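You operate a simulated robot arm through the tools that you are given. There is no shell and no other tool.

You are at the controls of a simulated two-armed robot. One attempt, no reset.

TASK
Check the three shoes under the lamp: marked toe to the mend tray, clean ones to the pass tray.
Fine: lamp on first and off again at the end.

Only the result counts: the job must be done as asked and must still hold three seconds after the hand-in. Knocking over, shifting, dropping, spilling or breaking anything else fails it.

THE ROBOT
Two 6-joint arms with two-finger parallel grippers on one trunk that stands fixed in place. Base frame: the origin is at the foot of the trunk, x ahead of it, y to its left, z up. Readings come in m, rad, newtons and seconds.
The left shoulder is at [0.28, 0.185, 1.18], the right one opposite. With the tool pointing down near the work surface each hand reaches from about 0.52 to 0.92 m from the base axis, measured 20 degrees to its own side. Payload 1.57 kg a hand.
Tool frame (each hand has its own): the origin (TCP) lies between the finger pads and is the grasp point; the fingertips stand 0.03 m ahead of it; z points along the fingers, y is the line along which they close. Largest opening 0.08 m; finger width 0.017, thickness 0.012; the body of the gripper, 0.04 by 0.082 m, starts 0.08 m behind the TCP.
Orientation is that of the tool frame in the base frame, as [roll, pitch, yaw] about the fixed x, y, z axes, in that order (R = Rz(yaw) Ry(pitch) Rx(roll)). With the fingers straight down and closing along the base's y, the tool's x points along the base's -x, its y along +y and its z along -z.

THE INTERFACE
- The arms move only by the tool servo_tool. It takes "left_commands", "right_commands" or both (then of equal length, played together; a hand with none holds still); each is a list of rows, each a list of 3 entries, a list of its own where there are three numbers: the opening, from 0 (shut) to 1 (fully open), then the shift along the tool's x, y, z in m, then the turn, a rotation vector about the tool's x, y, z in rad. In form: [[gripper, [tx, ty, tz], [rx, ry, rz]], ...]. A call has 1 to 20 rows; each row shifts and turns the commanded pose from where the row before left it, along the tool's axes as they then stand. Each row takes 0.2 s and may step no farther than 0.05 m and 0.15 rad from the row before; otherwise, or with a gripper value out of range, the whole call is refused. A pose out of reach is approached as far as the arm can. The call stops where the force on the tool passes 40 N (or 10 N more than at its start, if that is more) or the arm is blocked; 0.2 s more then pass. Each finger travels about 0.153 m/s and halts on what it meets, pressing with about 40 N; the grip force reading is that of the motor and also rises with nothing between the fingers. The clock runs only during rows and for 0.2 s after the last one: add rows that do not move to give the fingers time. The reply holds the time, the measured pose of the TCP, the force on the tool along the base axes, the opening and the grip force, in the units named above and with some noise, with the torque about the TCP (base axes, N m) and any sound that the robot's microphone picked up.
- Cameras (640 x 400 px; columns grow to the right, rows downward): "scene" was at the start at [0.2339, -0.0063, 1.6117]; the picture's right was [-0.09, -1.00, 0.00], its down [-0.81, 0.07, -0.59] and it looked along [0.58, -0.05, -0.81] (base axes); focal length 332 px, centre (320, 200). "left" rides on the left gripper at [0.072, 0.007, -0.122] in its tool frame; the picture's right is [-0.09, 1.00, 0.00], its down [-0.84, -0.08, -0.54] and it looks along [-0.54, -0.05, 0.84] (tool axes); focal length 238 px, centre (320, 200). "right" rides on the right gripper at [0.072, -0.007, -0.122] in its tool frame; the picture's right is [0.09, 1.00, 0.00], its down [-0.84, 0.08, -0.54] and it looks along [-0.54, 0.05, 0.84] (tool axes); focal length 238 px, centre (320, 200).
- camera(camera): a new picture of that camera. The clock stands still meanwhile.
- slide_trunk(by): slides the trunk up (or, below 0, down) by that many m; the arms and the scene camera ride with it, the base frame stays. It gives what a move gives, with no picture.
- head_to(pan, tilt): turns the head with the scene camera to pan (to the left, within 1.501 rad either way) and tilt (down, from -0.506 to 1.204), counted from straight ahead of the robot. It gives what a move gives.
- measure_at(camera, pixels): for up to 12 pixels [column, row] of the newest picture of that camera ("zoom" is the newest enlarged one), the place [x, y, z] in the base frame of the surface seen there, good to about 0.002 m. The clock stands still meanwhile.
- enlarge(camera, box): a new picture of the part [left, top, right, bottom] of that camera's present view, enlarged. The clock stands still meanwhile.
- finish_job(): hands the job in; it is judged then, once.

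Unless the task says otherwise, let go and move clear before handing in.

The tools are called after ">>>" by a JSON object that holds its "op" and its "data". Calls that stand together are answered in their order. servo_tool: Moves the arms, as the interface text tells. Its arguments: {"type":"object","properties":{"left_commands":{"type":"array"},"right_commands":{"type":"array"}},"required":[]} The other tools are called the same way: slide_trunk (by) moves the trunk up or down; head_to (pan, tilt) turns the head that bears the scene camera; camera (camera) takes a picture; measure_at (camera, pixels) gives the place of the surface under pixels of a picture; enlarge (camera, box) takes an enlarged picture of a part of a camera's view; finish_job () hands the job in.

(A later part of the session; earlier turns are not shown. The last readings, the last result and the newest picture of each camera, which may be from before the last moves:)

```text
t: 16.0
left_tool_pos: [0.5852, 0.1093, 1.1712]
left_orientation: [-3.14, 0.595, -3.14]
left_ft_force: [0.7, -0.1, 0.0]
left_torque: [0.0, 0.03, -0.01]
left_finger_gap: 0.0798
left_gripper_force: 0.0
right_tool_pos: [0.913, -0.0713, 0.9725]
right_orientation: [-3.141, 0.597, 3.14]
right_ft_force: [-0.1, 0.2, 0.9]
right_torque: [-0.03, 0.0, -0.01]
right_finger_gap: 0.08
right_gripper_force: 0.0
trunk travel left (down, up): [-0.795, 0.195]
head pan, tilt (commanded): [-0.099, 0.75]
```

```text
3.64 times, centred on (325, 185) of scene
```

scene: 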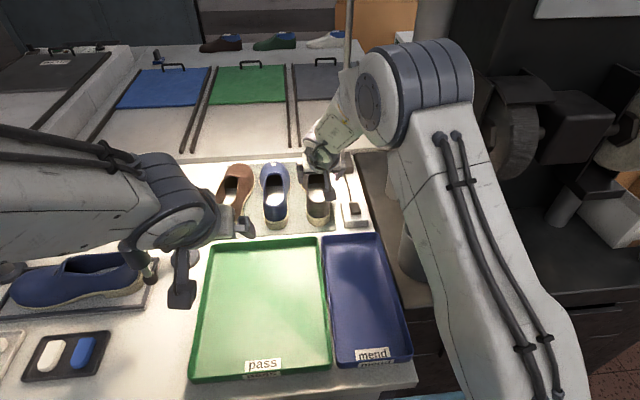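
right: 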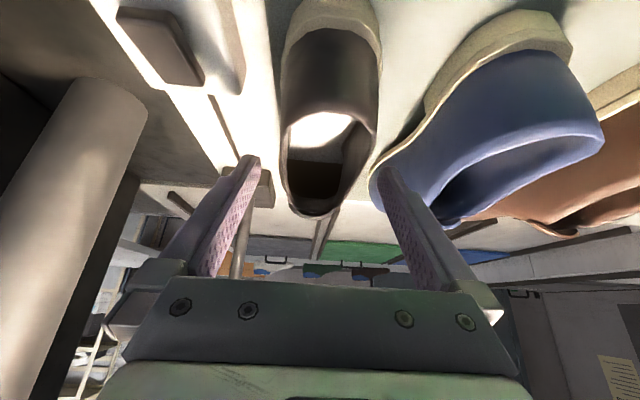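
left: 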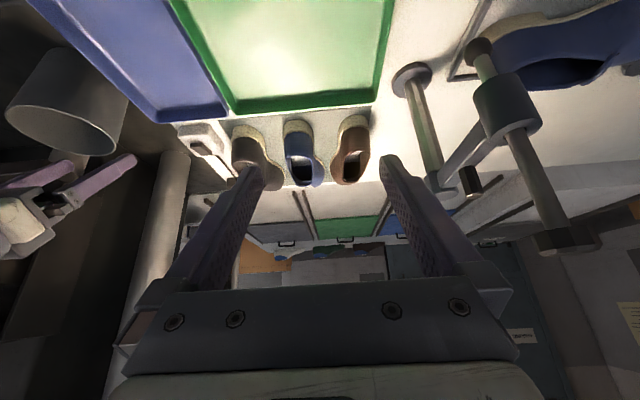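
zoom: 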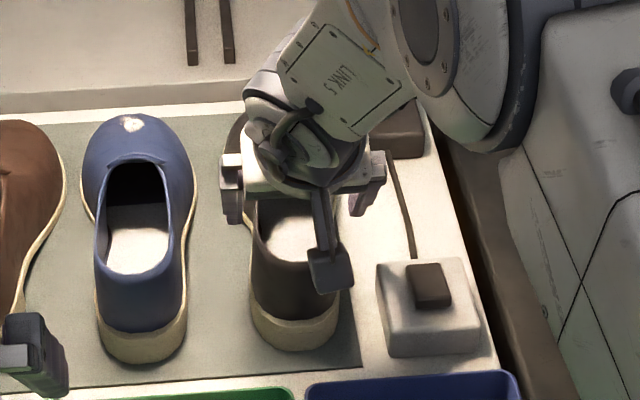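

Fingers straddle the shoe evenly (tips at cols 248 and 385, shoe collar centred at col ~320). I'll descend the rest to the grasp point.

>>> {"op": "servo_tool", "data": {"right_commands": [[1, [0.0018, 0, 0.0216], [0, 0, 0]], [1, [0.0018, 0, 0.0216], [0, 0, 0]], [1, [0.0018, 0, 0.0216], [0, 0, 0]], [1, [0, 0, 0], [0, 0, 0]]]}}

>>> {"op": "camera", "data": {"camera": "right"}}

>>> {"op": "enlarge", "data": {"camera": "scene", "box": [250, 130, 400, 240]}}

```text
t: 17.0
left_tool_pos: [0.5852, 0.11, 1.1698]
left_orientation: [3.141, 0.597, 3.141]
left_ft_force: [0.8, -0.1, 0.4]
left_torque: [0.01, 0.0, -0.03]
left_finger_gap: 0.0799
left_gripper_force: 0.0
right_tool_pos: [0.9453, -0.0711, 0.9157]
right_orientation: [3.14, 0.599, 3.141]
right_ft_force: [-0.2, -0.1, -0.1]
right_torque: [0.01, 0.03, -0.02]
right_finger_gap: 0.0799
right_gripper_force: 0.0
trunk travel left (down, up): [-0.795, 0.195]
head pan, tilt (commanded): [-0.099, 0.75]
```

```text
taken
```

right: 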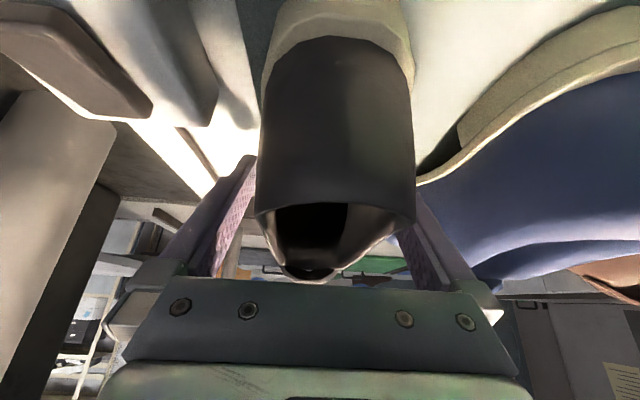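

```text
3.64 times, centred on (325, 185) of scene
```

zoom: 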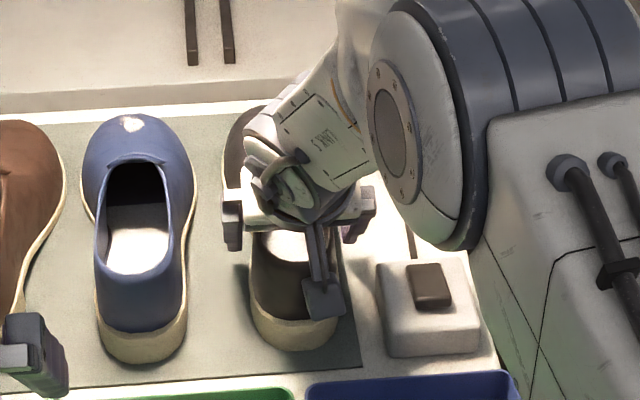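

Reached (0.945,-0.071,0.916) with no contact force. I'll nudge 12 mm farther forward toward the shoe's balance point, then close.

>>> {"op": "servo_tool", "data": {"right_commands": [[1, [-0.0099, -0.001, 0.0068], [0, 0, 0]], [1, [0, 0, 0], [0, 0, 0]], [0.75, [0, 0, 0], [0, 0, 0]], [0.6, [0, 0, 0], [0, 0, 0]], [0.4, [0, 0, 0], [0, 0, 0]], [0, [0, 0, 0], [0, 0, 0]], [0, [0, 0, 0], [0, 0, 0]], [0, [0, 0, 0], [0, 0, 0]]]}}

>>> {"op": "camera", "data": {"camera": "right"}}

>>> {"op": "enlarge", "data": {"camera": "scene", "box": [250, 130, 400, 240]}}

```text
t: 18.8
left_tool_pos: [0.585, 0.1104, 1.1704]
left_orientation: [3.142, 0.597, -3.141]
left_ft_force: [0.4, 0.3, 0.1]
left_torque: [0.02, -0.02, -0.01]
left_finger_gap: 0.08
left_gripper_force: 0.0
right_tool_pos: [0.9574, -0.0729, 0.9164]
right_orientation: [-3.14, 0.601, 3.141]
right_ft_force: [1.4, -1.8, 1.6]
right_torque: [-0.15, -0.08, -0.15]
right_finger_gap: 0.069
right_gripper_force: 40.1
trunk travel left (down, up): [-0.795, 0.195]
head pan, tilt (commanded): [-0.099, 0.75]
```

```text
taken
```

right: 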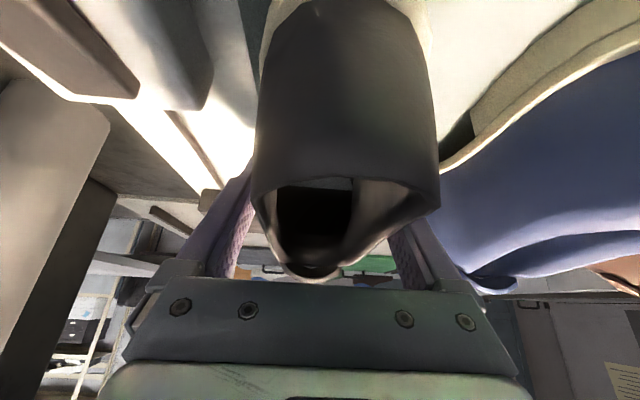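

```text
3.64 times, centred on (325, 185) of scene
```

zoom: 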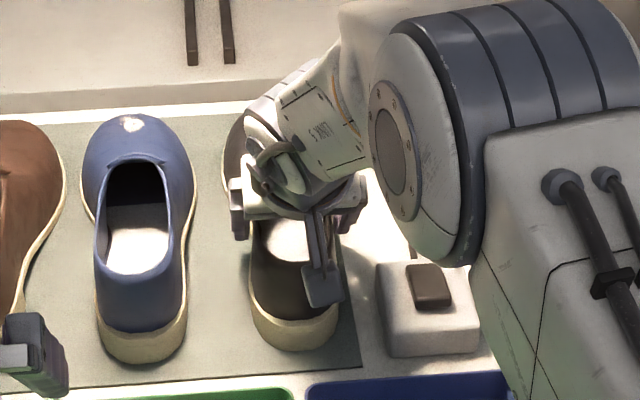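

The gap stopped at 0.069 with 40 N grip: the shoe is held. I'll lift 20 mm slowly and check that it comes along without drooping.

>>> {"op": "servo_tool", "data": {"right_commands": [[0, [-0.0028, 0, -0.0041], [0, 0, 0]], [0, [-0.0028, 0, -0.0041], [0, 0, 0]], [0, [-0.0028, 0, -0.0041], [0, 0, 0]], [0, [-0.0028, 0, -0.0041], [0, 0, 0]], [0, [0, 0, 0], [0, 0, 0]]]}}

>>> {"op": "camera", "data": {"camera": "right"}}

>>> {"op": "enlarge", "data": {"camera": "scene", "box": [250, 130, 400, 240]}}

>>> {"op": "camera", "data": {"camera": "left"}}

```text
t: 20.0
left_tool_pos: [0.5853, 0.1087, 1.1695]
left_orientation: [-3.141, 0.598, -3.14]
left_ft_force: [0.6, -0.7, 0.2]
left_torque: [0.02, 0.01, 0.02]
left_finger_gap: 0.0803
left_gripper_force: 0.0
right_tool_pos: [0.9568, -0.0728, 0.9351]
right_orientation: [3.141, 0.599, -3.141]
right_ft_force: [-0.6, -0.2, -3.5]
right_torque: [-0.01, 0.18, -0.01]
right_finger_gap: 0.0688
right_gripper_force: 39.8
trunk travel left (down, up): [-0.795, 0.195]
head pan, tilt (commanded): [-0.099, 0.75]
```

```text
taken
```

right: 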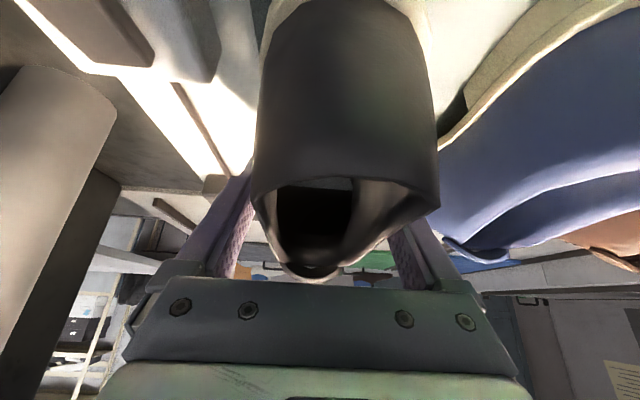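

```text
3.64 times, centred on (325, 185) of scene
```

zoom: 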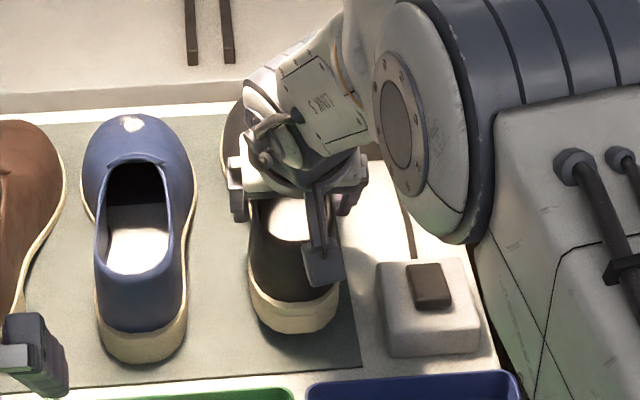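

```text
taken
```

left: 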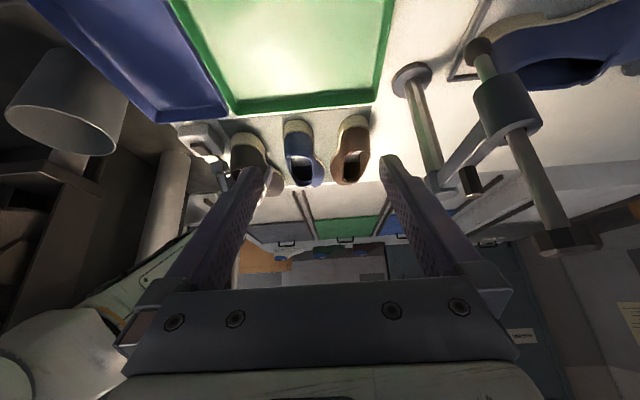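

The shoe is held level: weight ≈3.5 N, torque ≈0.18 N·m, pose in the grip unchanged. I'll lift another 60 mm and measure the tray floors to plan placement.

>>> {"op": "servo_tool", "data": {"right_commands": [[0, [-0.0056, 0, -0.00825], [0, 0, 0]], [0, [-0.0056, 0, -0.00825], [0, 0, 0]], [0, [-0.0056, 0, -0.00825], [0, 0, 0]], [0, [-0.0056, 0, -0.00825], [0, 0, 0]], [0, [-0.0056, 0, -0.00825], [0, 0, 0]], [0, [-0.0056, 0, -0.00825], [0, 0, 0]], [0, [0, 0, 0], [0, 0, 0]]]}}

>>> {"op": "camera", "data": {"camera": "scene"}}

>>> {"op": "enlarge", "data": {"camera": "scene", "box": [180, 220, 430, 390]}}

```text
t: 21.6
left_tool_pos: [0.5852, 0.1094, 1.17]
left_orientation: [3.14, 0.599, -3.141]
left_ft_force: [-0.2, 0.5, -0.6]
left_torque: [-0.05, 0.01, 0.01]
left_finger_gap: 0.0799
left_gripper_force: 0.0
right_tool_pos: [0.9567, -0.073, 0.9954]
right_orientation: [3.14, 0.599, -3.141]
right_ft_force: [0.2, -1.6, -3.8]
right_torque: [-0.01, 0.18, -0.04]
right_finger_gap: 0.0691
right_gripper_force: 39.6
trunk travel left (down, up): [-0.795, 0.195]
head pan, tilt (commanded): [-0.099, 0.75]
```

```text
taken
```

scene: 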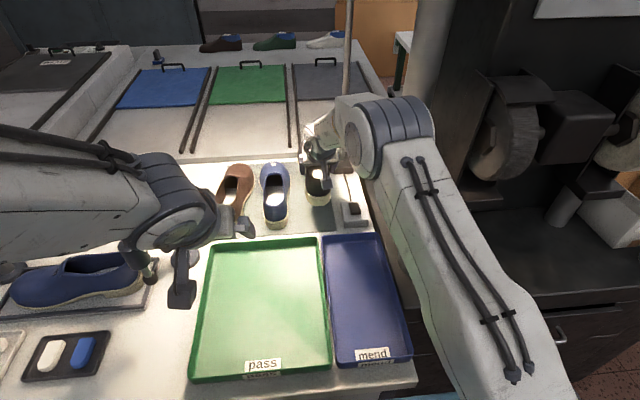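

```text
2.35 times, centred on (305, 305) of scene
```

zoom: 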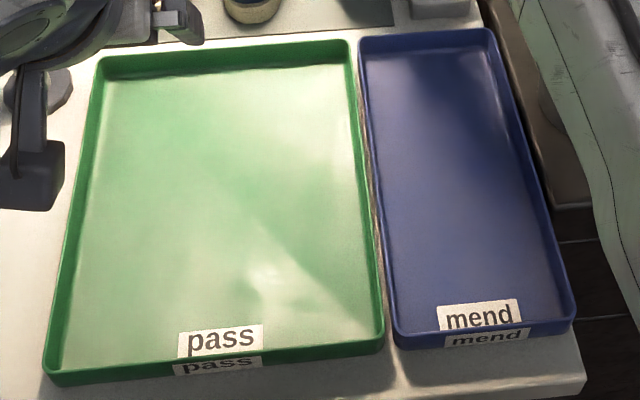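

>>> {"op": "measure_at", "data": {"camera": "zoom", "pixels": [[100, 60], [348, 43], [50, 372], [378, 345], [112, 78], [342, 66], [75, 355], [360, 330], [230, 52], [230, 75], [215, 325], [50, 368]]}}

>>> {"op": "measure_at", "data": {"camera": "zoom", "pixels": [[362, 38], [490, 32], [400, 345], [572, 325], [372, 58], [488, 50], [400, 325], [550, 310], [430, 35], [430, 55], [470, 310], [380, 200]]}}

```text
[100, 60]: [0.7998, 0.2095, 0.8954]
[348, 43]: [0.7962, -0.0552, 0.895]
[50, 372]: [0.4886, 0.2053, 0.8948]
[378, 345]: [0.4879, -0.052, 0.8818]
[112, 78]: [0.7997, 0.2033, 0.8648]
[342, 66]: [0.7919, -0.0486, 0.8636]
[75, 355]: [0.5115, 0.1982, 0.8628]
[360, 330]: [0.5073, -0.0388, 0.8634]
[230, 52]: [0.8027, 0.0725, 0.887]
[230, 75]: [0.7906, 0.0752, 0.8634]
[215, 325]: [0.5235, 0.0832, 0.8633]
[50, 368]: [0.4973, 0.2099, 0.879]
```

```text
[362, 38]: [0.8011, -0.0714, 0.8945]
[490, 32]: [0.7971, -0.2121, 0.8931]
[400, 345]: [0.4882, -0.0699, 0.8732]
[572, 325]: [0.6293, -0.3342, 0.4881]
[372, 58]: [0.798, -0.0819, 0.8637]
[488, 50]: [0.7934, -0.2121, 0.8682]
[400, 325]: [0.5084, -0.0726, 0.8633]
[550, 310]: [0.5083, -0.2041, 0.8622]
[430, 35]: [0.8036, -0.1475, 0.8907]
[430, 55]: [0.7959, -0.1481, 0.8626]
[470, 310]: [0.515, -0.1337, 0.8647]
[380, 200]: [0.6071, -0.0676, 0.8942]
```

Pass tray floor spans x 0.50–0.80, y −0.05–0.205; mend tray y −0.076–−0.208. I'll move the left hand up and out of the way while drawing the held black shoe straight back above the trays.

>>> {"op": "servo_tool", "data": {"left_commands": [[1, [-0.0146, 0.03, -0.0142], [0, 0, 0]], [1, [-0.0146, 0.03, -0.0142], [0, 0, 0]], [1, [-0.0146, 0.03, -0.0142], [0, 0, 0]], [1, [-0.0146, 0.03, -0.0142], [0, 0, 0]], [1, [-0.0146, 0.03, -0.0142], [0, 0, 0]]], "right_commands": [[0, [0.0124, 0, -0.0085], [0, 0, 0]], [0, [0.0206, 0, -0.0141], [0, 0, 0]], [0, [0.0206, 0, -0.0141], [0, 0, 0]], [0, [0.0206, 0, -0.0141], [0, 0, 0]], [0, [0.0206, 0, -0.0141], [0, 0, 0]]]}}

>>> {"op": "camera", "data": {"camera": "scene"}}

```text
t: 22.8
left_tool_pos: [0.619, 0.2604, 1.2638]
left_orientation: [-3.141, 0.597, 3.139]
left_ft_force: [-0.3, -0.2, -0.6]
left_torque: [-0.02, 0.02, 0.0]
left_finger_gap: 0.08
left_gripper_force: 0.0
left hand out of reach, approached as far as the arm can: row 2, 3
right_tool_pos: [0.8423, -0.0725, 0.9955]
right_orientation: [3.141, 0.599, 3.139]
right_ft_force: [0.1, 0.4, -3.7]
right_torque: [0.02, 0.17, -0.01]
right_finger_gap: 0.0691
right_gripper_force: 40.2
trunk travel left (down, up): [-0.795, 0.195]
head pan, tilt (commanded): [-0.099, 0.75]
```

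```text
taken
```

scene: 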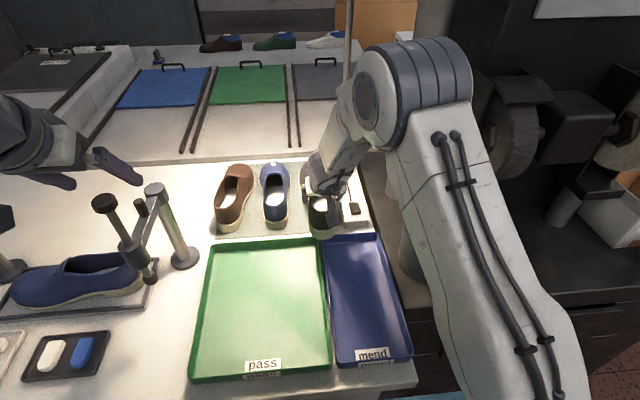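

The shoe follows steadily (grip 40 N, gap 0.069). I'll carry on straight back to x≈0.68, then diagonally to above the pass tray's right half.

>>> {"op": "servo_tool", "data": {"right_commands": [[0, [0.02232, 0, -0.01527], [0, 0, 0]], [0, [0.02232, 0, -0.01527], [0, 0, 0]], [0, [0.02232, 0, -0.01527], [0, 0, 0]], [0, [0.02232, 0, -0.01527], [0, 0, 0]], [0, [0.02232, 0, -0.01527], [0, 0, 0]], [0, [0.02232, 0, -0.01527], [0, 0, 0]], [0, [0.01558, 0.0219, -0.01066], [0, 0, 0]], [0, [0.01558, 0.0219, -0.01066], [0, 0, 0]], [0, [0.01558, 0.0219, -0.01066], [0, 0, 0]], [0, [0.01558, 0.0219, -0.01066], [0, 0, 0]], [0, [0, 0, 0], [0, 0, 0]]]}}

>>> {"op": "camera", "data": {"camera": "scene"}}

>>> {"op": "camera", "data": {"camera": "left"}}

```text
t: 25.2
left_tool_pos: [0.6182, 0.2589, 1.2621]
left_orientation: [3.141, 0.597, -3.141]
left_ft_force: [0.2, 0.6, 0.7]
left_torque: [-0.01, 0.0, 0.01]
left_finger_gap: 0.0797
left_gripper_force: 0.0
right_tool_pos: [0.6028, 0.0158, 0.996]
right_orientation: [-3.141, 0.601, -3.141]
right_ft_force: [0.3, -0.1, -3.7]
right_torque: [-0.01, 0.21, 0.0]
right_finger_gap: 0.0693
right_gripper_force: 40.0
trunk travel left (down, up): [-0.795, 0.195]
head pan, tilt (commanded): [-0.099, 0.75]
```

```text
taken
```

scene: 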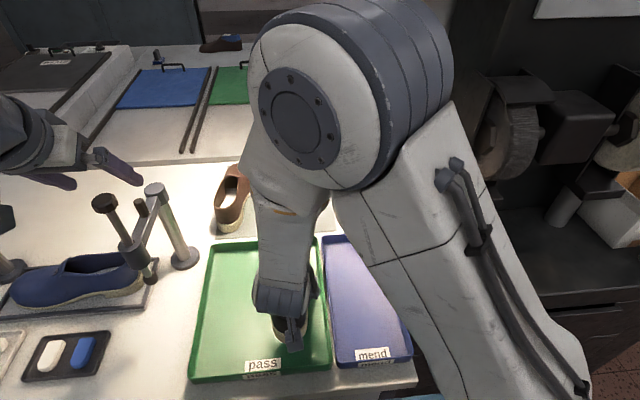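

```text
taken
```

left: 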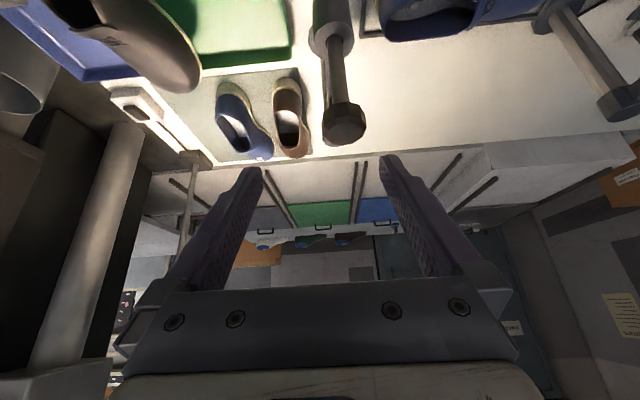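

The left wrist camera sees the black shoe's toe at (185,80); I'll measure the toe tip and side against the tray limits before lowering.

>>> {"op": "measure_at", "data": {"camera": "left", "pixels": [[188, 90], [197, 80], [178, 88], [150, 55], [195, 60], [170, 20], [140, 10], [100, 0], [155, 0]]}}

>>> {"op": "enlarge", "data": {"camera": "left", "box": [40, 0, 300, 160]}}

>>> {"op": "enlarge", "data": {"camera": "scene", "box": [180, 220, 430, 390]}}

```text
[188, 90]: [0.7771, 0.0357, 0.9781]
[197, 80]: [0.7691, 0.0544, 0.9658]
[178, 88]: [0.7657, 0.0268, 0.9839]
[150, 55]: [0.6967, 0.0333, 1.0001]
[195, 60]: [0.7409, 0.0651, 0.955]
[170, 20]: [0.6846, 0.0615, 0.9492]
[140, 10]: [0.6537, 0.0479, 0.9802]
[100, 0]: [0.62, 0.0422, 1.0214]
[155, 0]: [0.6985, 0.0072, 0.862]
```

```text
2.46 times, centred on (170, 80) of left
```

zoom: 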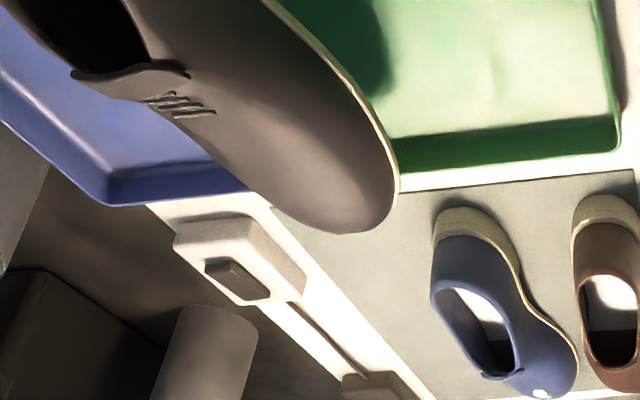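

```text
2.35 times, centred on (305, 305) of scene
```

zoom: 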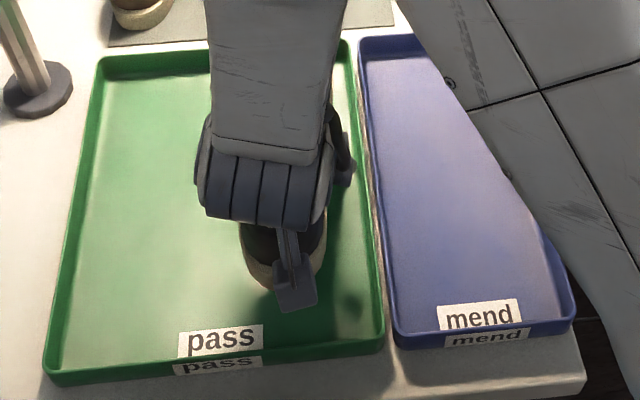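

The toe tip is at x≈0.78 and the shoe's left edge at y≈0.065, all inside the pass tray, and its toe front is clean. I'll lower it 70 mm.

>>> {"op": "servo_tool", "data": {"right_commands": [[0, [0.0079, 0, 0.01155], [0, 0, 0]], [0, [0.0079, 0, 0.01155], [0, 0, 0]], [0, [0.0079, 0, 0.01155], [0, 0, 0]], [0, [0.0079, 0, 0.01155], [0, 0, 0]], [0, [0.0079, 0, 0.01155], [0, 0, 0]], [0, [0, 0, 0], [0, 0, 0]]]}}

>>> {"op": "camera", "data": {"camera": "left"}}

>>> {"op": "enlarge", "data": {"camera": "scene", "box": [180, 220, 430, 390]}}

```text
t: 26.6
left_tool_pos: [0.6179, 0.2597, 1.2623]
left_orientation: [3.141, 0.596, -3.141]
left_ft_force: [0.2, 0.3, 0.3]
left_torque: [-0.02, 0.0, -0.01]
left_finger_gap: 0.08
left_gripper_force: 0.1
right_tool_pos: [0.6036, 0.0149, 0.9249]
right_orientation: [-3.141, 0.602, -3.141]
right_ft_force: [0.6, -1.0, -4.8]
right_torque: [-0.02, 0.18, -0.02]
right_finger_gap: 0.069
right_gripper_force: 40.0
trunk travel left (down, up): [-0.795, 0.195]
head pan, tilt (commanded): [-0.099, 0.75]
```

```text
taken
```

left: 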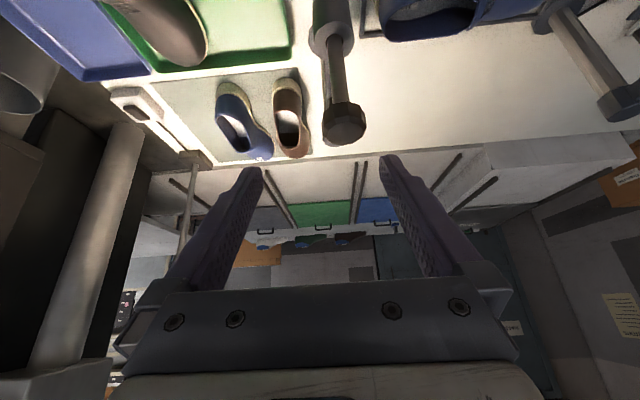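

```text
2.35 times, centred on (305, 305) of scene
```

zoom: 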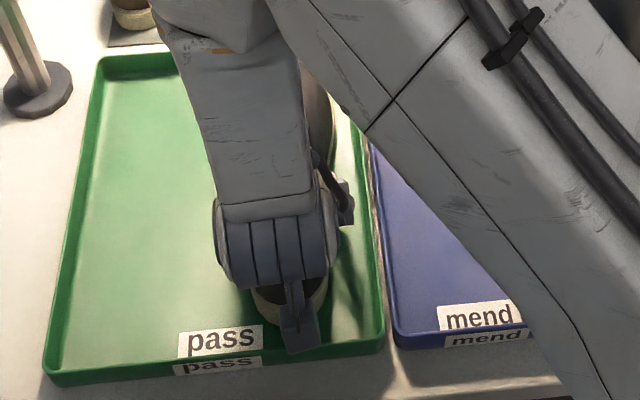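

Shoe is in the tray, about 8 mm above the floor. I'll lower in small steps until the force shows contact.

>>> {"op": "servo_tool", "data": {"right_commands": [[0, [0.00113, 0, 0.00165], [0, 0, 0]], [0, [0.00113, 0, 0.00165], [0, 0, 0]], [0, [0.00113, 0, 0.00165], [0, 0, 0]], [0, [0, 0, 0], [0, 0, 0]]]}}

```text
t: 27.6
left_tool_pos: [0.6188, 0.26, 1.2625]
left_orientation: [3.142, 0.596, 3.141]
left_ft_force: [0.0, 0.1, -0.1]
left_torque: [-0.03, -0.02, 0.02]
left_finger_gap: 0.08
left_gripper_force: 0.0
right_tool_pos: [0.6034, 0.015, 0.9209]
right_orientation: [3.141, 0.6, 3.141]
right_ft_force: [0.6, -0.4, -4.4]
right_torque: [-0.02, 0.18, 0.0]
right_finger_gap: 0.069
right_gripper_force: 39.7
trunk travel left (down, up): [-0.795, 0.195]
head pan, tilt (commanded): [-0.099, 0.75]
```

>>> {"op": "servo_tool", "data": {"right_commands": [[0, [0.00113, 0, 0.00165], [0, 0, 0]], [0, [0.0006, 0, 0.0008], [0, 0, 0]], [0, [0, 0, 0], [0, 0, 0]]]}}

```text
t: 28.4
left_tool_pos: [0.6195, 0.2576, 1.2651]
left_orientation: [3.141, 0.598, -3.141]
left_ft_force: [0.5, -0.1, 0.1]
left_torque: [0.0, 0.01, 0.0]
left_finger_gap: 0.0798
left_gripper_force: 0.1
right_tool_pos: [0.6034, 0.0151, 0.9165]
right_orientation: [3.141, 0.601, 3.141]
right_ft_force: [-0.3, 0.6, -1.6]
right_torque: [0.07, -0.11, -0.01]
right_finger_gap: 0.0689
right_gripper_force: 39.7
trunk travel left (down, up): [-0.795, 0.195]
head pan, tilt (commanded): [-0.099, 0.75]
```

The force fell from −4.4 to −1.6 N and the torque flipped: the sole is touching the tray floor. One more millimetre, then I'll open the fingers.

>>> {"op": "servo_tool", "data": {"right_commands": [[0, [0.0006, 0, 0.0008], [0, 0, 0]], [0, [0, 0, 0], [0, 0, 0]], [0.9, [0, 0, 0], [0, 0, 0]], [0.95, [0, 0, 0], [0, 0, 0]], [1, [0, 0, 0], [0, 0, 0]], [1, [0, 0, 0], [0, 0, 0]]]}}

>>> {"op": "camera", "data": {"camera": "right"}}

>>> {"op": "camera", "data": {"camera": "left"}}

```text
t: 29.8
left_tool_pos: [0.6172, 0.2586, 1.2624]
left_orientation: [3.139, 0.597, -3.141]
left_ft_force: [0.2, 0.4, -0.4]
left_torque: [-0.06, -0.01, 0.0]
left_finger_gap: 0.0802
left_gripper_force: 0.1
right_tool_pos: [0.6035, 0.0155, 0.9161]
right_orientation: [3.141, 0.599, -3.14]
right_ft_force: [0.6, 1.0, -0.3]
right_torque: [0.02, 0.03, -0.02]
right_finger_gap: 0.0802
right_gripper_force: 0.1
trunk travel left (down, up): [-0.795, 0.195]
head pan, tilt (commanded): [-0.099, 0.75]
```

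```text
taken
```

right: 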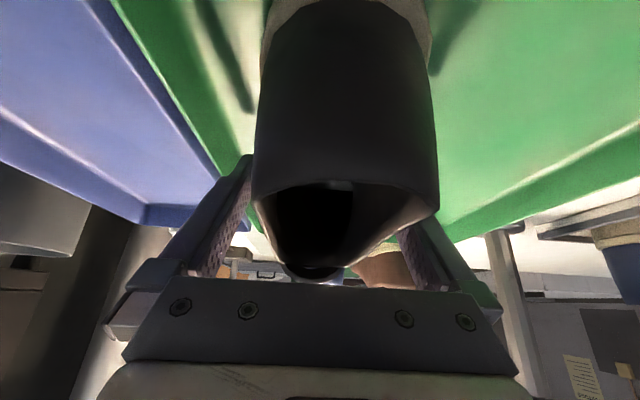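

```text
taken
```

left: 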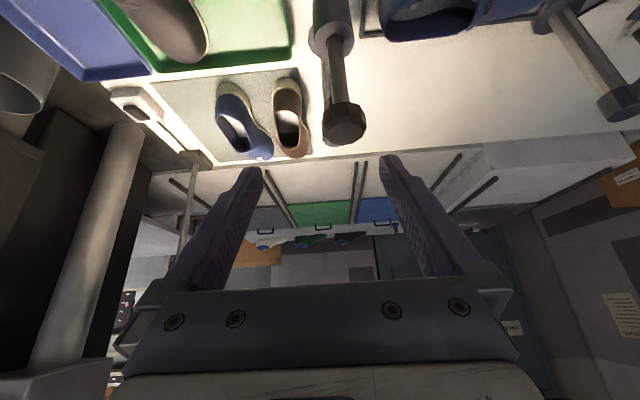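

Fingers are open and the shoe rests in the pass tray. I'll lift the right hand straight up clear of the shoe.

>>> {"op": "servo_tool", "data": {"right_commands": [[1, [-0.0056, 0, -0.00825], [0, 0, 0]], [1, [-0.0113, 0, -0.0165], [0, 0, 0]], [1, [-0.01694, 0, -0.02476], [0, 0, 0]], [1, [-0.01694, 0, -0.02476], [0, 0, 0]], [1, [-0.01694, 0, -0.02476], [0, 0, 0]], [1, [-0.01694, 0, -0.02476], [0, 0, 0]], [1, [0, 0, 0], [0, 0, 0]]]}}

>>> {"op": "camera", "data": {"camera": "scene"}}

>>> {"op": "camera", "data": {"camera": "left"}}

```text
t: 31.4
left_tool_pos: [0.6183, 0.2593, 1.2628]
left_orientation: [3.141, 0.599, 3.14]
left_ft_force: [-0.5, -0.2, 0.4]
left_torque: [0.04, 0.01, -0.03]
left_finger_gap: 0.0798
left_gripper_force: 0.1
right_tool_pos: [0.6027, 0.0136, 1.066]
right_orientation: [3.141, 0.601, -3.141]
right_ft_force: [0.3, -0.1, -0.4]
right_torque: [-0.02, 0.02, -0.02]
right_finger_gap: 0.0798
right_gripper_force: 0.0
trunk travel left (down, up): [-0.795, 0.195]
head pan, tilt (commanded): [-0.099, 0.75]
```

```text
taken
```

scene: 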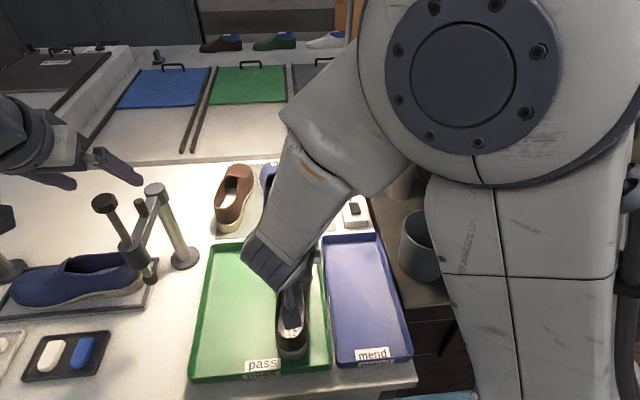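

```text
taken
```

left: 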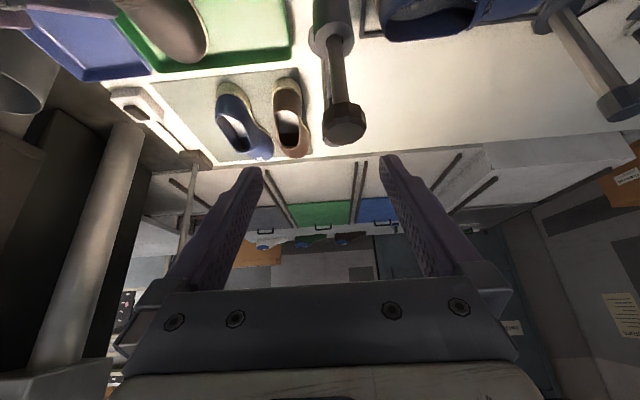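

The black shoe sits fully in the pass tray. Next I'll park the right hand high and to the right so the left arm can take the blue shoe to the mend tray.

>>> {"op": "servo_tool", "data": {"right_commands": [[1, [-0.01976, 0, -0.02889], [0, 0, 0]], [1, [-0.01976, 0, -0.02889], [0, 0, 0]], [1, [-0.01976, 0, -0.02889], [0, 0, 0]], [1, [0, -0.04, 0], [0, 0, 0]], [1, [0, -0.04, 0], [0, 0, 0]], [1, [0, -0.04, 0], [0, 0, 0]], [1, [0, -0.04, 0], [0, 0, 0]], [1, [0, -0.04, 0], [0, 0, 0]], [1, [0, -0.04, 0], [0, 0, 0]], [1, [0, -0.04, 0], [0, 0, 0]], [1, [0, -0.04, 0], [0, 0, 0]], [1, [0, -0.04, 0], [0, 0, 0]], [1, [0, -0.04, 0], [0, 0, 0]]]}}

>>> {"op": "camera", "data": {"camera": "scene"}}

```text
t: 34.2
left_tool_pos: [0.6184, 0.2596, 1.2627]
left_orientation: [3.141, 0.598, 3.141]
left_ft_force: [0.1, 0.3, -0.6]
left_torque: [0.0, -0.02, -0.03]
left_finger_gap: 0.08
left_gripper_force: 0.0
right_tool_pos: [0.6567, -0.3068, 1.188]
right_orientation: [-2.934, 0.79, -3.104]
right_ft_force: [-0.1, -0.1, 0.4]
right_torque: [0.02, -0.02, -0.01]
right_finger_gap: 0.0798
right_gripper_force: 0.1
right hand out of reach, approached as far as the arm can: row 8, 9, 10, 11, 12, 13
trunk travel left (down, up): [-0.795, 0.195]
head pan, tilt (commanded): [-0.099, 0.75]
```

```text
taken
```

scene: 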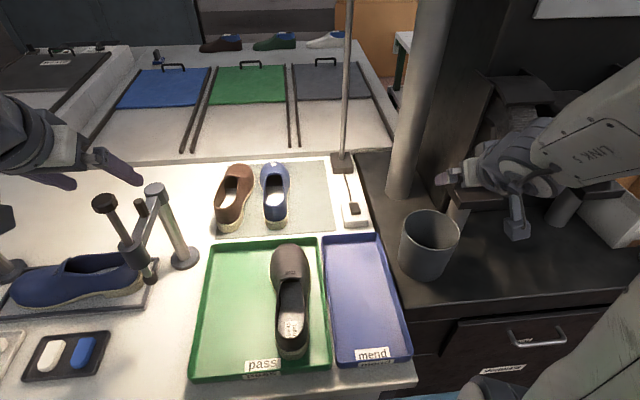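

The black shoe lies well inside the pass tray and the right arm is parked to the right. Let me inspect the black toe again in this light and re-verify the blue shoe's position.

>>> {"op": "enlarge", "data": {"camera": "scene", "box": [255, 235, 335, 295]}}

>>> {"op": "enlarge", "data": {"camera": "scene", "box": [205, 150, 345, 240]}}

```text
6.67 times, centred on (295, 265) of scene
```

zoom: 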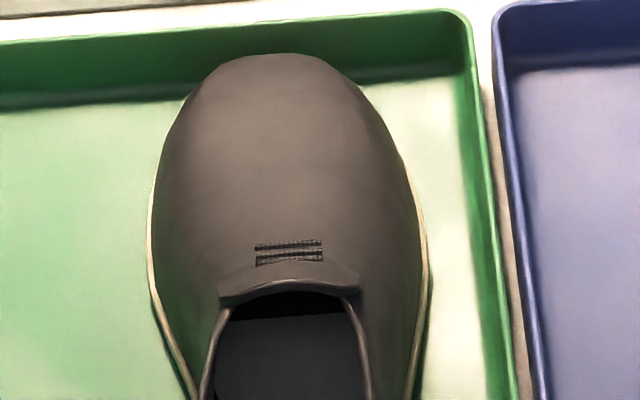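

```text
4.44 times, centred on (275, 195) of scene
```

zoom: 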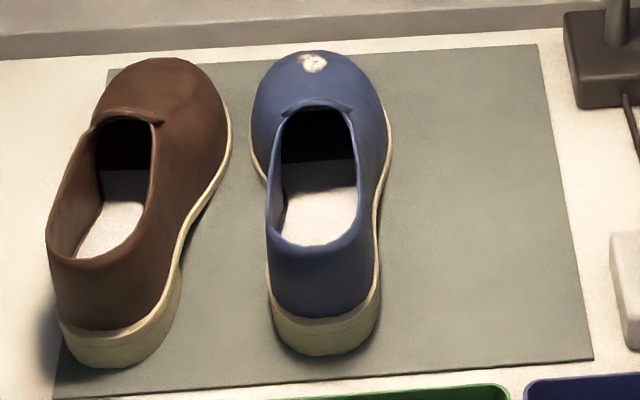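

>>> {"op": "measure_at", "data": {"camera": "zoom", "pixels": [[268, 260], [374, 250], [270, 225], [372, 205], [280, 170], [377, 190], [390, 150], [358, 160], [325, 240], [325, 345], [315, 55], [255, 160]]}}

>>> {"op": "measure_at", "data": {"camera": "zoom", "pixels": [[50, 260], [163, 270], [60, 220], [160, 225], [85, 160], [175, 200], [190, 200], [228, 150], [105, 350], [100, 255], [165, 62], [60, 320]]}}

```text
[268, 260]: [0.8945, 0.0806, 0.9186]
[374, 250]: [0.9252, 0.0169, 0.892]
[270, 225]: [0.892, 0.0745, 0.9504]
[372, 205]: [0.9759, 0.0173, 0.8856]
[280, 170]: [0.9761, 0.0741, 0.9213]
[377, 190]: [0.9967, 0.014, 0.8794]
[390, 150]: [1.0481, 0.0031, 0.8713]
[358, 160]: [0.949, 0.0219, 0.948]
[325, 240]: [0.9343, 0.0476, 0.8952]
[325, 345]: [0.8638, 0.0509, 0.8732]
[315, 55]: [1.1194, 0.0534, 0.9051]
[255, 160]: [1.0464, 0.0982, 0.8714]
```

```text
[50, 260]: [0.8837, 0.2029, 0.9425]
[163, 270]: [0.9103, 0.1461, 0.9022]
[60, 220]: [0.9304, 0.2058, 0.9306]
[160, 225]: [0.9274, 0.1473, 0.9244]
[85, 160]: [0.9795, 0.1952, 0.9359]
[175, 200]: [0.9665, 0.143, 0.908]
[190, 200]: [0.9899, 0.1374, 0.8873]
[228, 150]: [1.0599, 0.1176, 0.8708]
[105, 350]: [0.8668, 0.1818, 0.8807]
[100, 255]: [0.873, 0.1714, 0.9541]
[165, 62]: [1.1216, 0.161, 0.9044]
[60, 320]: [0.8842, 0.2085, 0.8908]
```

Blue's waist at x≈0.95 is centred on y≈0.048. I'll bring the left hand inward, away from the plunger, then forward to a pre-grasp point above the blue shoe.

>>> {"op": "servo_tool", "data": {"left_commands": [[1, [-0.00137, -0.03014, 0.01825], [0, 0, 0]], [1, [-0.00137, -0.03014, 0.01825], [0, 0, 0]], [1, [-0.00137, -0.03014, 0.01825], [0, 0, 0]], [1, [-0.00137, -0.03014, 0.01825], [0, 0, 0]], [1, [-0.00137, -0.03014, 0.01825], [0, 0, 0]], [1, [-0.00137, -0.03014, 0.01825], [0, 0, 0]], [1, [-0.00137, -0.03014, 0.01825], [0, 0, 0]], [1, [-0.0144, 0, 0.0365], [0, 0, 0]], [1, [-0.0144, 0, 0.0365], [0, 0, 0]], [1, [-0.0144, 0, 0.0365], [0, 0, 0]], [1, [-0.0144, 0, 0.0365], [0, 0, 0]], [1, [-0.0144, 0, 0.0365], [0, 0, 0]], [1, [0, 0, 0], [0, 0, 0]]]}}

>>> {"op": "camera", "data": {"camera": "left"}}

>>> {"op": "camera", "data": {"camera": "scene"}}

```text
t: 37.0
left_tool_pos: [0.8613, 0.0488, 1.0539]
left_orientation: [3.141, 0.596, -3.141]
left_ft_force: [-0.2, 0.1, -0.6]
left_torque: [0.02, -0.01, -0.04]
left_finger_gap: 0.0798
left_gripper_force: 0.1
right_tool_pos: [0.6566, -0.3061, 1.1887]
right_orientation: [-2.928, 0.785, -3.095]
right_ft_force: [0.1, 0.4, -0.4]
right_torque: [0.0, -0.01, -0.01]
right_finger_gap: 0.0802
right_gripper_force: 0.1
trunk travel left (down, up): [-0.795, 0.195]
head pan, tilt (commanded): [-0.099, 0.75]
```

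```text
taken
```

left: 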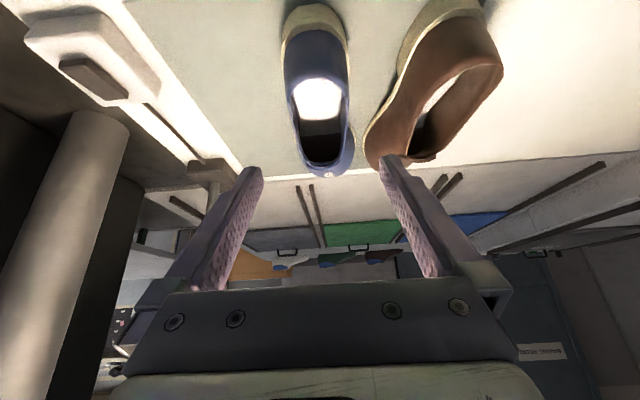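

```text
taken
```

scene: 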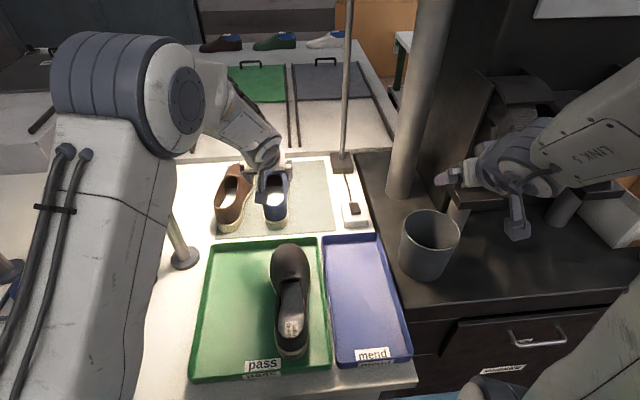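

The left hand is right behind/above the blue shoe, aligned with it. I'll descend along the finger axis in two parts.

>>> {"op": "servo_tool", "data": {"left_commands": [[1, [0, 0, 0.0239], [0, 0, 0]], [1, [0, 0, 0.0239], [0, 0, 0]], [1, [0, 0, 0.0239], [0, 0, 0]], [1, [0, 0, 0.0239], [0, 0, 0]], [1, [0, 0, 0], [0, 0, 0]]]}}

>>> {"op": "camera", "data": {"camera": "left"}}

>>> {"op": "enlarge", "data": {"camera": "scene", "box": [200, 130, 350, 240]}}

```text
t: 38.2
left_tool_pos: [0.914, 0.0489, 0.9734]
left_orientation: [-3.142, 0.597, 3.141]
left_ft_force: [1.4, -0.3, 0.1]
left_torque: [0.03, 0.01, -0.02]
left_finger_gap: 0.08
left_gripper_force: 0.0
right_tool_pos: [0.6573, -0.3068, 1.1878]
right_orientation: [-2.928, 0.786, -3.092]
right_ft_force: [-0.1, 0.2, -0.6]
right_torque: [-0.01, 0.02, 0.0]
right_finger_gap: 0.0801
right_gripper_force: 0.1
trunk travel left (down, up): [-0.795, 0.195]
head pan, tilt (commanded): [-0.099, 0.75]
```

```text
taken
```

left: 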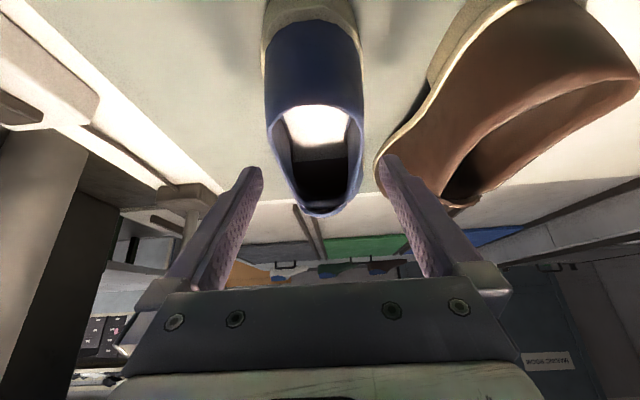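

```text
3.64 times, centred on (275, 185) of scene
```

zoom: 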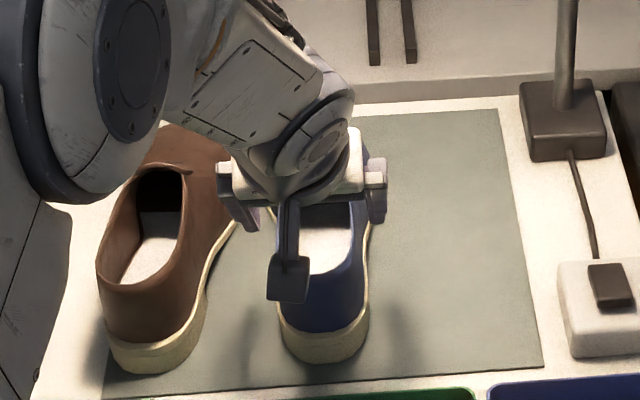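

Fingers straddle the blue shoe symmetrically; brown is clear. I'll descend the remaining way.

>>> {"op": "servo_tool", "data": {"left_commands": [[1, [0, 0, 0.0235], [0, 0, 0]], [1, [0, 0, 0.0235], [0, 0, 0]], [1, [-0.002, 0, 0.0235], [0, 0, 0]], [1, [0, 0, 0], [0, 0, 0]]]}}

>>> {"op": "camera", "data": {"camera": "left"}}

```text
t: 39.2
left_tool_pos: [0.9567, 0.0494, 0.9167]
left_orientation: [3.141, 0.596, 3.141]
left_ft_force: [-0.5, 0.1, 0.0]
left_torque: [-0.01, 0.01, -0.03]
left_finger_gap: 0.0797
left_gripper_force: 0.0
right_tool_pos: [0.6575, -0.3061, 1.1882]
right_orientation: [-2.929, 0.787, -3.095]
right_ft_force: [0.3, 0.4, 0.0]
right_torque: [-0.01, 0.01, 0.01]
right_finger_gap: 0.0802
right_gripper_force: 0.0
trunk travel left (down, up): [-0.795, 0.195]
head pan, tilt (commanded): [-0.099, 0.75]
```

```text
taken
```

left: 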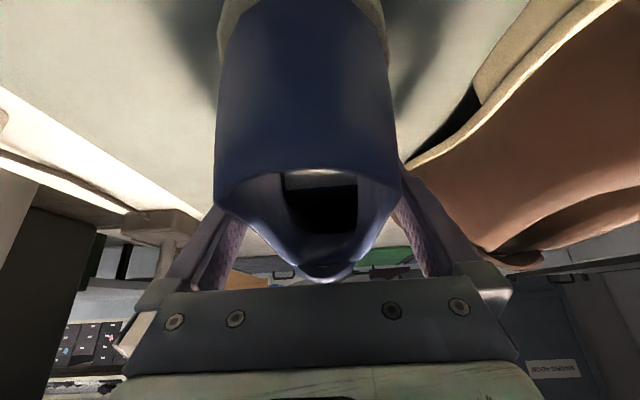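

No contact so far and the shoe is between the fingers. I'll close the left gripper.

>>> {"op": "servo_tool", "data": {"left_commands": [[0.8, [0, 0, 0], [0, 0, 0]], [0.7, [0, 0, 0], [0, 0, 0]], [0.4, [0, 0, 0], [0, 0, 0]], [0, [0, 0, 0], [0, 0, 0]], [0, [0, 0, 0], [0, 0, 0]], [0, [0, 0, 0], [0, 0, 0]]]}}

>>> {"op": "camera", "data": {"camera": "left"}}

```text
t: 40.6
left_tool_pos: [0.9564, 0.0499, 0.9169]
left_orientation: [-3.14, 0.598, -3.14]
left_ft_force: [-0.1, -1.6, -0.1]
left_torque: [-0.08, -0.09, -0.11]
left_finger_gap: 0.0689
left_gripper_force: 39.9
right_tool_pos: [0.6574, -0.3074, 1.1889]
right_orientation: [-2.928, 0.787, -3.094]
right_ft_force: [-0.4, 0.2, -0.6]
right_torque: [-0.02, 0.04, 0.02]
right_finger_gap: 0.0798
right_gripper_force: 0.2
trunk travel left (down, up): [-0.795, 0.195]
head pan, tilt (commanded): [-0.099, 0.75]
```

```text
taken
```

left: 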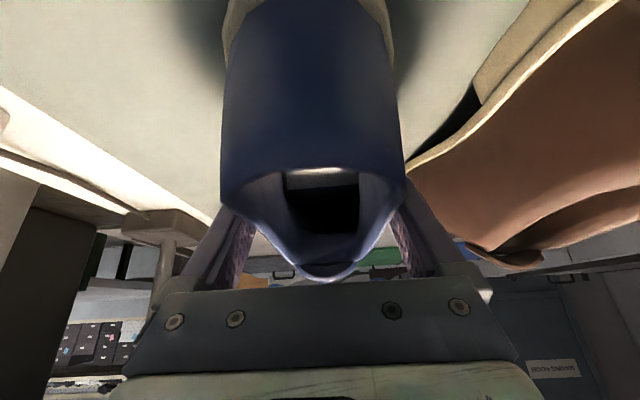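

The blue shoe is gripped (gap 0.069, 40 N). I'll lift it slowly, 20 mm then a further 60 mm.

>>> {"op": "servo_tool", "data": {"left_commands": [[0, [-0.0028, 0, -0.0041], [0, 0, 0]], [0, [-0.0028, 0, -0.0041], [0, 0, 0]], [0, [-0.0028, 0, -0.0041], [0, 0, 0]], [0, [-0.0028, 0, -0.0041], [0, 0, 0]], [0, [-0.0056, 0, -0.00825], [0, 0, 0]], [0, [-0.0056, 0, -0.00825], [0, 0, 0]], [0, [-0.0056, 0, -0.00825], [0, 0, 0]], [0, [-0.0056, 0, -0.00825], [0, 0, 0]], [0, [-0.0056, 0, -0.00825], [0, 0, 0]], [0, [-0.0056, 0, -0.00825], [0, 0, 0]], [0, [0, 0, 0], [0, 0, 0]]]}}

>>> {"op": "camera", "data": {"camera": "left"}}

>>> {"op": "enlarge", "data": {"camera": "scene", "box": [180, 130, 350, 240]}}

```text
t: 43.0
left_tool_pos: [0.9562, 0.0504, 0.9959]
left_orientation: [3.141, 0.598, 3.141]
left_ft_force: [-0.3, 0.1, -3.6]
left_torque: [-0.02, 0.17, -0.01]
left_finger_gap: 0.0689
left_gripper_force: 40.0
right_tool_pos: [0.6575, -0.3071, 1.188]
right_orientation: [-2.928, 0.788, -3.095]
right_ft_force: [-0.2, 0.3, 0.0]
right_torque: [0.01, -0.04, 0.01]
right_finger_gap: 0.0801
right_gripper_force: 0.0
trunk travel left (down, up): [-0.795, 0.195]
head pan, tilt (commanded): [-0.099, 0.75]
```

```text
taken
```

left: 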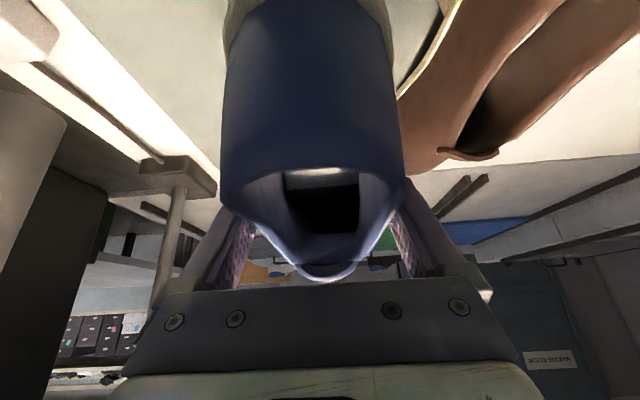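

```text
3.64 times, centred on (265, 185) of scene
```

zoom: 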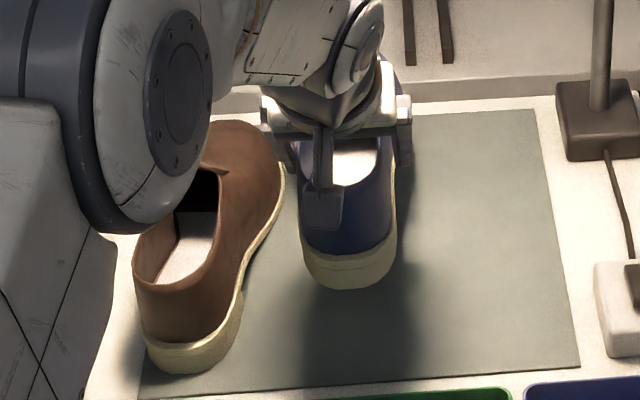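

The blue shoe is up and steady. Before carrying it to the mend tray I'll check where the parked right arm's links are.

>>> {"op": "camera", "data": {"camera": "scene"}}

>>> {"op": "measure_at", "data": {"camera": "scene", "pixels": [[490, 380], [560, 350], [620, 290], [600, 120], [520, 170], [515, 225], [450, 180], [630, 200]]}}

```text
taken
```

scene: 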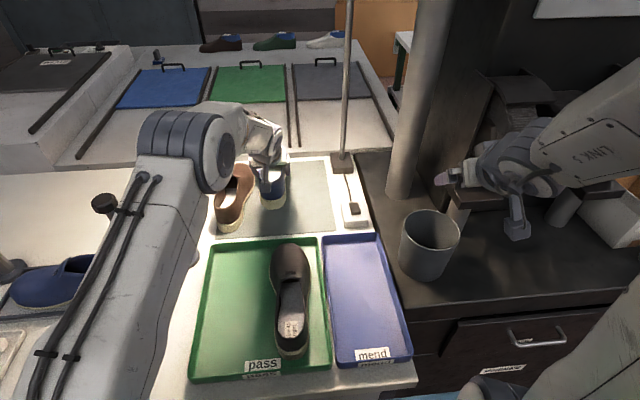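

```text
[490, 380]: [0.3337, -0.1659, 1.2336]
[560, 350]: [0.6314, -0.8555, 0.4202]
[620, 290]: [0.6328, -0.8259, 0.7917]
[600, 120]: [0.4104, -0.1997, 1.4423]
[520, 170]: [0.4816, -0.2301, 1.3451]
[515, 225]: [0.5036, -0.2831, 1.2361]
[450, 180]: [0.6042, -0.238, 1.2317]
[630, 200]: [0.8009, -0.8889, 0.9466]
```

The parked right hand is near y≈−0.24…−0.31, a bit close to where the left hand will work. I'll straighten its orientation and shift it forward and right for clearance while the left holds still.

>>> {"op": "servo_tool", "data": {"right_commands": [[1, [0, 0, 0], [-0.107, 0, 0]], [1, [0, 0, 0], [-0.107, 0, 0]], [1, [0, 0, 0], [0, 0.0935, 0]], [1, [0, 0, 0], [0, 0.0935, 0]], [1, [0, 0, 0], [0.0269, 0, 0.0393]], [1, [-0.02346, -0.025, 0.01], [0, 0, 0]], [1, [-0.02346, -0.025, 0.01], [0, 0, 0]], [1, [-0.02346, -0.025, 0.01], [0, 0, 0]], [1, [-0.02346, -0.025, 0.01], [0, 0, 0]], [1, [0, 0, 0], [0, 0, 0]]]}}

>>> {"op": "camera", "data": {"camera": "scene"}}

```text
t: 45.2
left_tool_pos: [0.9565, 0.0491, 0.9963]
left_orientation: [3.14, 0.596, 3.141]
left_ft_force: [0.6, -0.2, -3.5]
left_torque: [0.0, 0.19, -0.03]
left_finger_gap: 0.0688
left_gripper_force: 39.7
right_tool_pos: [0.7539, -0.431, 1.2183]
right_orientation: [-3.099, 0.622, -3.139]
right_ft_force: [-2.1, -0.2, -1.9]
right_torque: [0.12, 0.07, -0.13]
right_finger_gap: 0.0798
right_gripper_force: 0.0
right hand out of reach, approached as far as the arm can: row 1
trunk travel left (down, up): [-0.795, 0.195]
head pan, tilt (commanded): [-0.099, 0.75]
```

```text
taken
```

scene: 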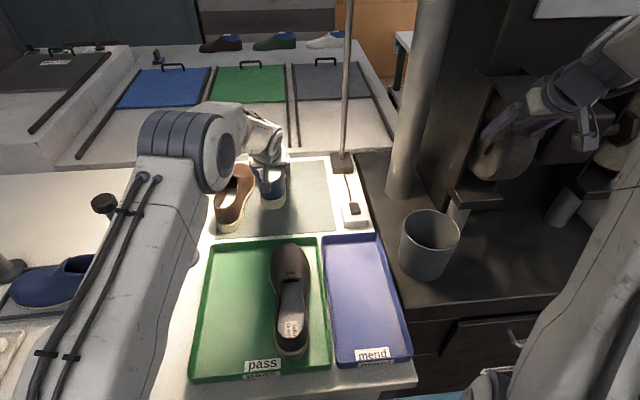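

The right hand shows a small force (−2.1, −1.9 N); I need to check whether it's touching the polishing machine near (500,130). I'll zoom in and measure there.

>>> {"op": "enlarge", "data": {"camera": "scene", "box": [440, 40, 640, 240]}}

>>> {"op": "camera", "data": {"camera": "right"}}

>>> {"op": "servo_tool", "data": {"right_commands": [[1, [0, 0, 0], [0, 0, 0]]]}}

```text
2.00 times, centred on (540, 140) of scene
```

zoom: 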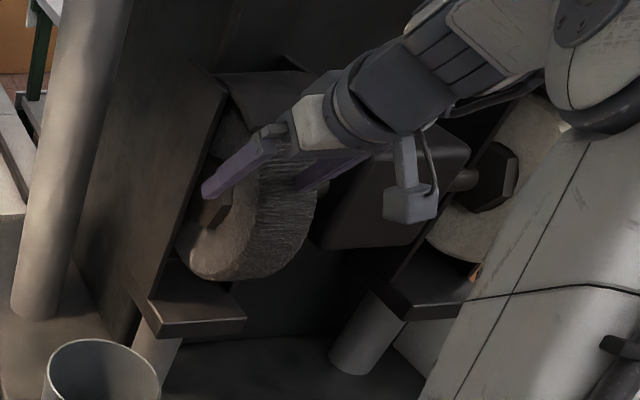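

```text
taken
```

right: 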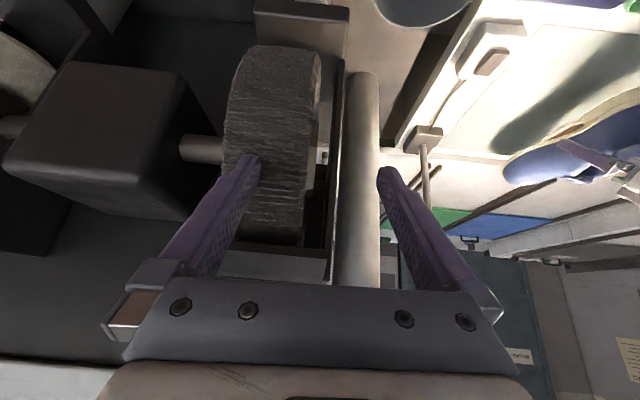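

```text
t: 45.6
left_tool_pos: [0.9557, 0.0483, 0.996]
left_orientation: [3.141, 0.598, -3.141]
left_ft_force: [0.5, -1.0, -3.8]
left_torque: [0.02, 0.17, 0.02]
left_finger_gap: 0.0689
left_gripper_force: 39.9
right_tool_pos: [0.7545, -0.4298, 1.2166]
right_orientation: [-3.099, 0.62, -3.138]
right_ft_force: [-2.4, -0.9, -1.5]
right_torque: [0.06, 0.06, -0.09]
right_finger_gap: 0.0799
right_gripper_force: 0.0
trunk travel left (down, up): [-0.795, 0.195]
head pan, tilt (commanded): [-0.099, 0.75]
```

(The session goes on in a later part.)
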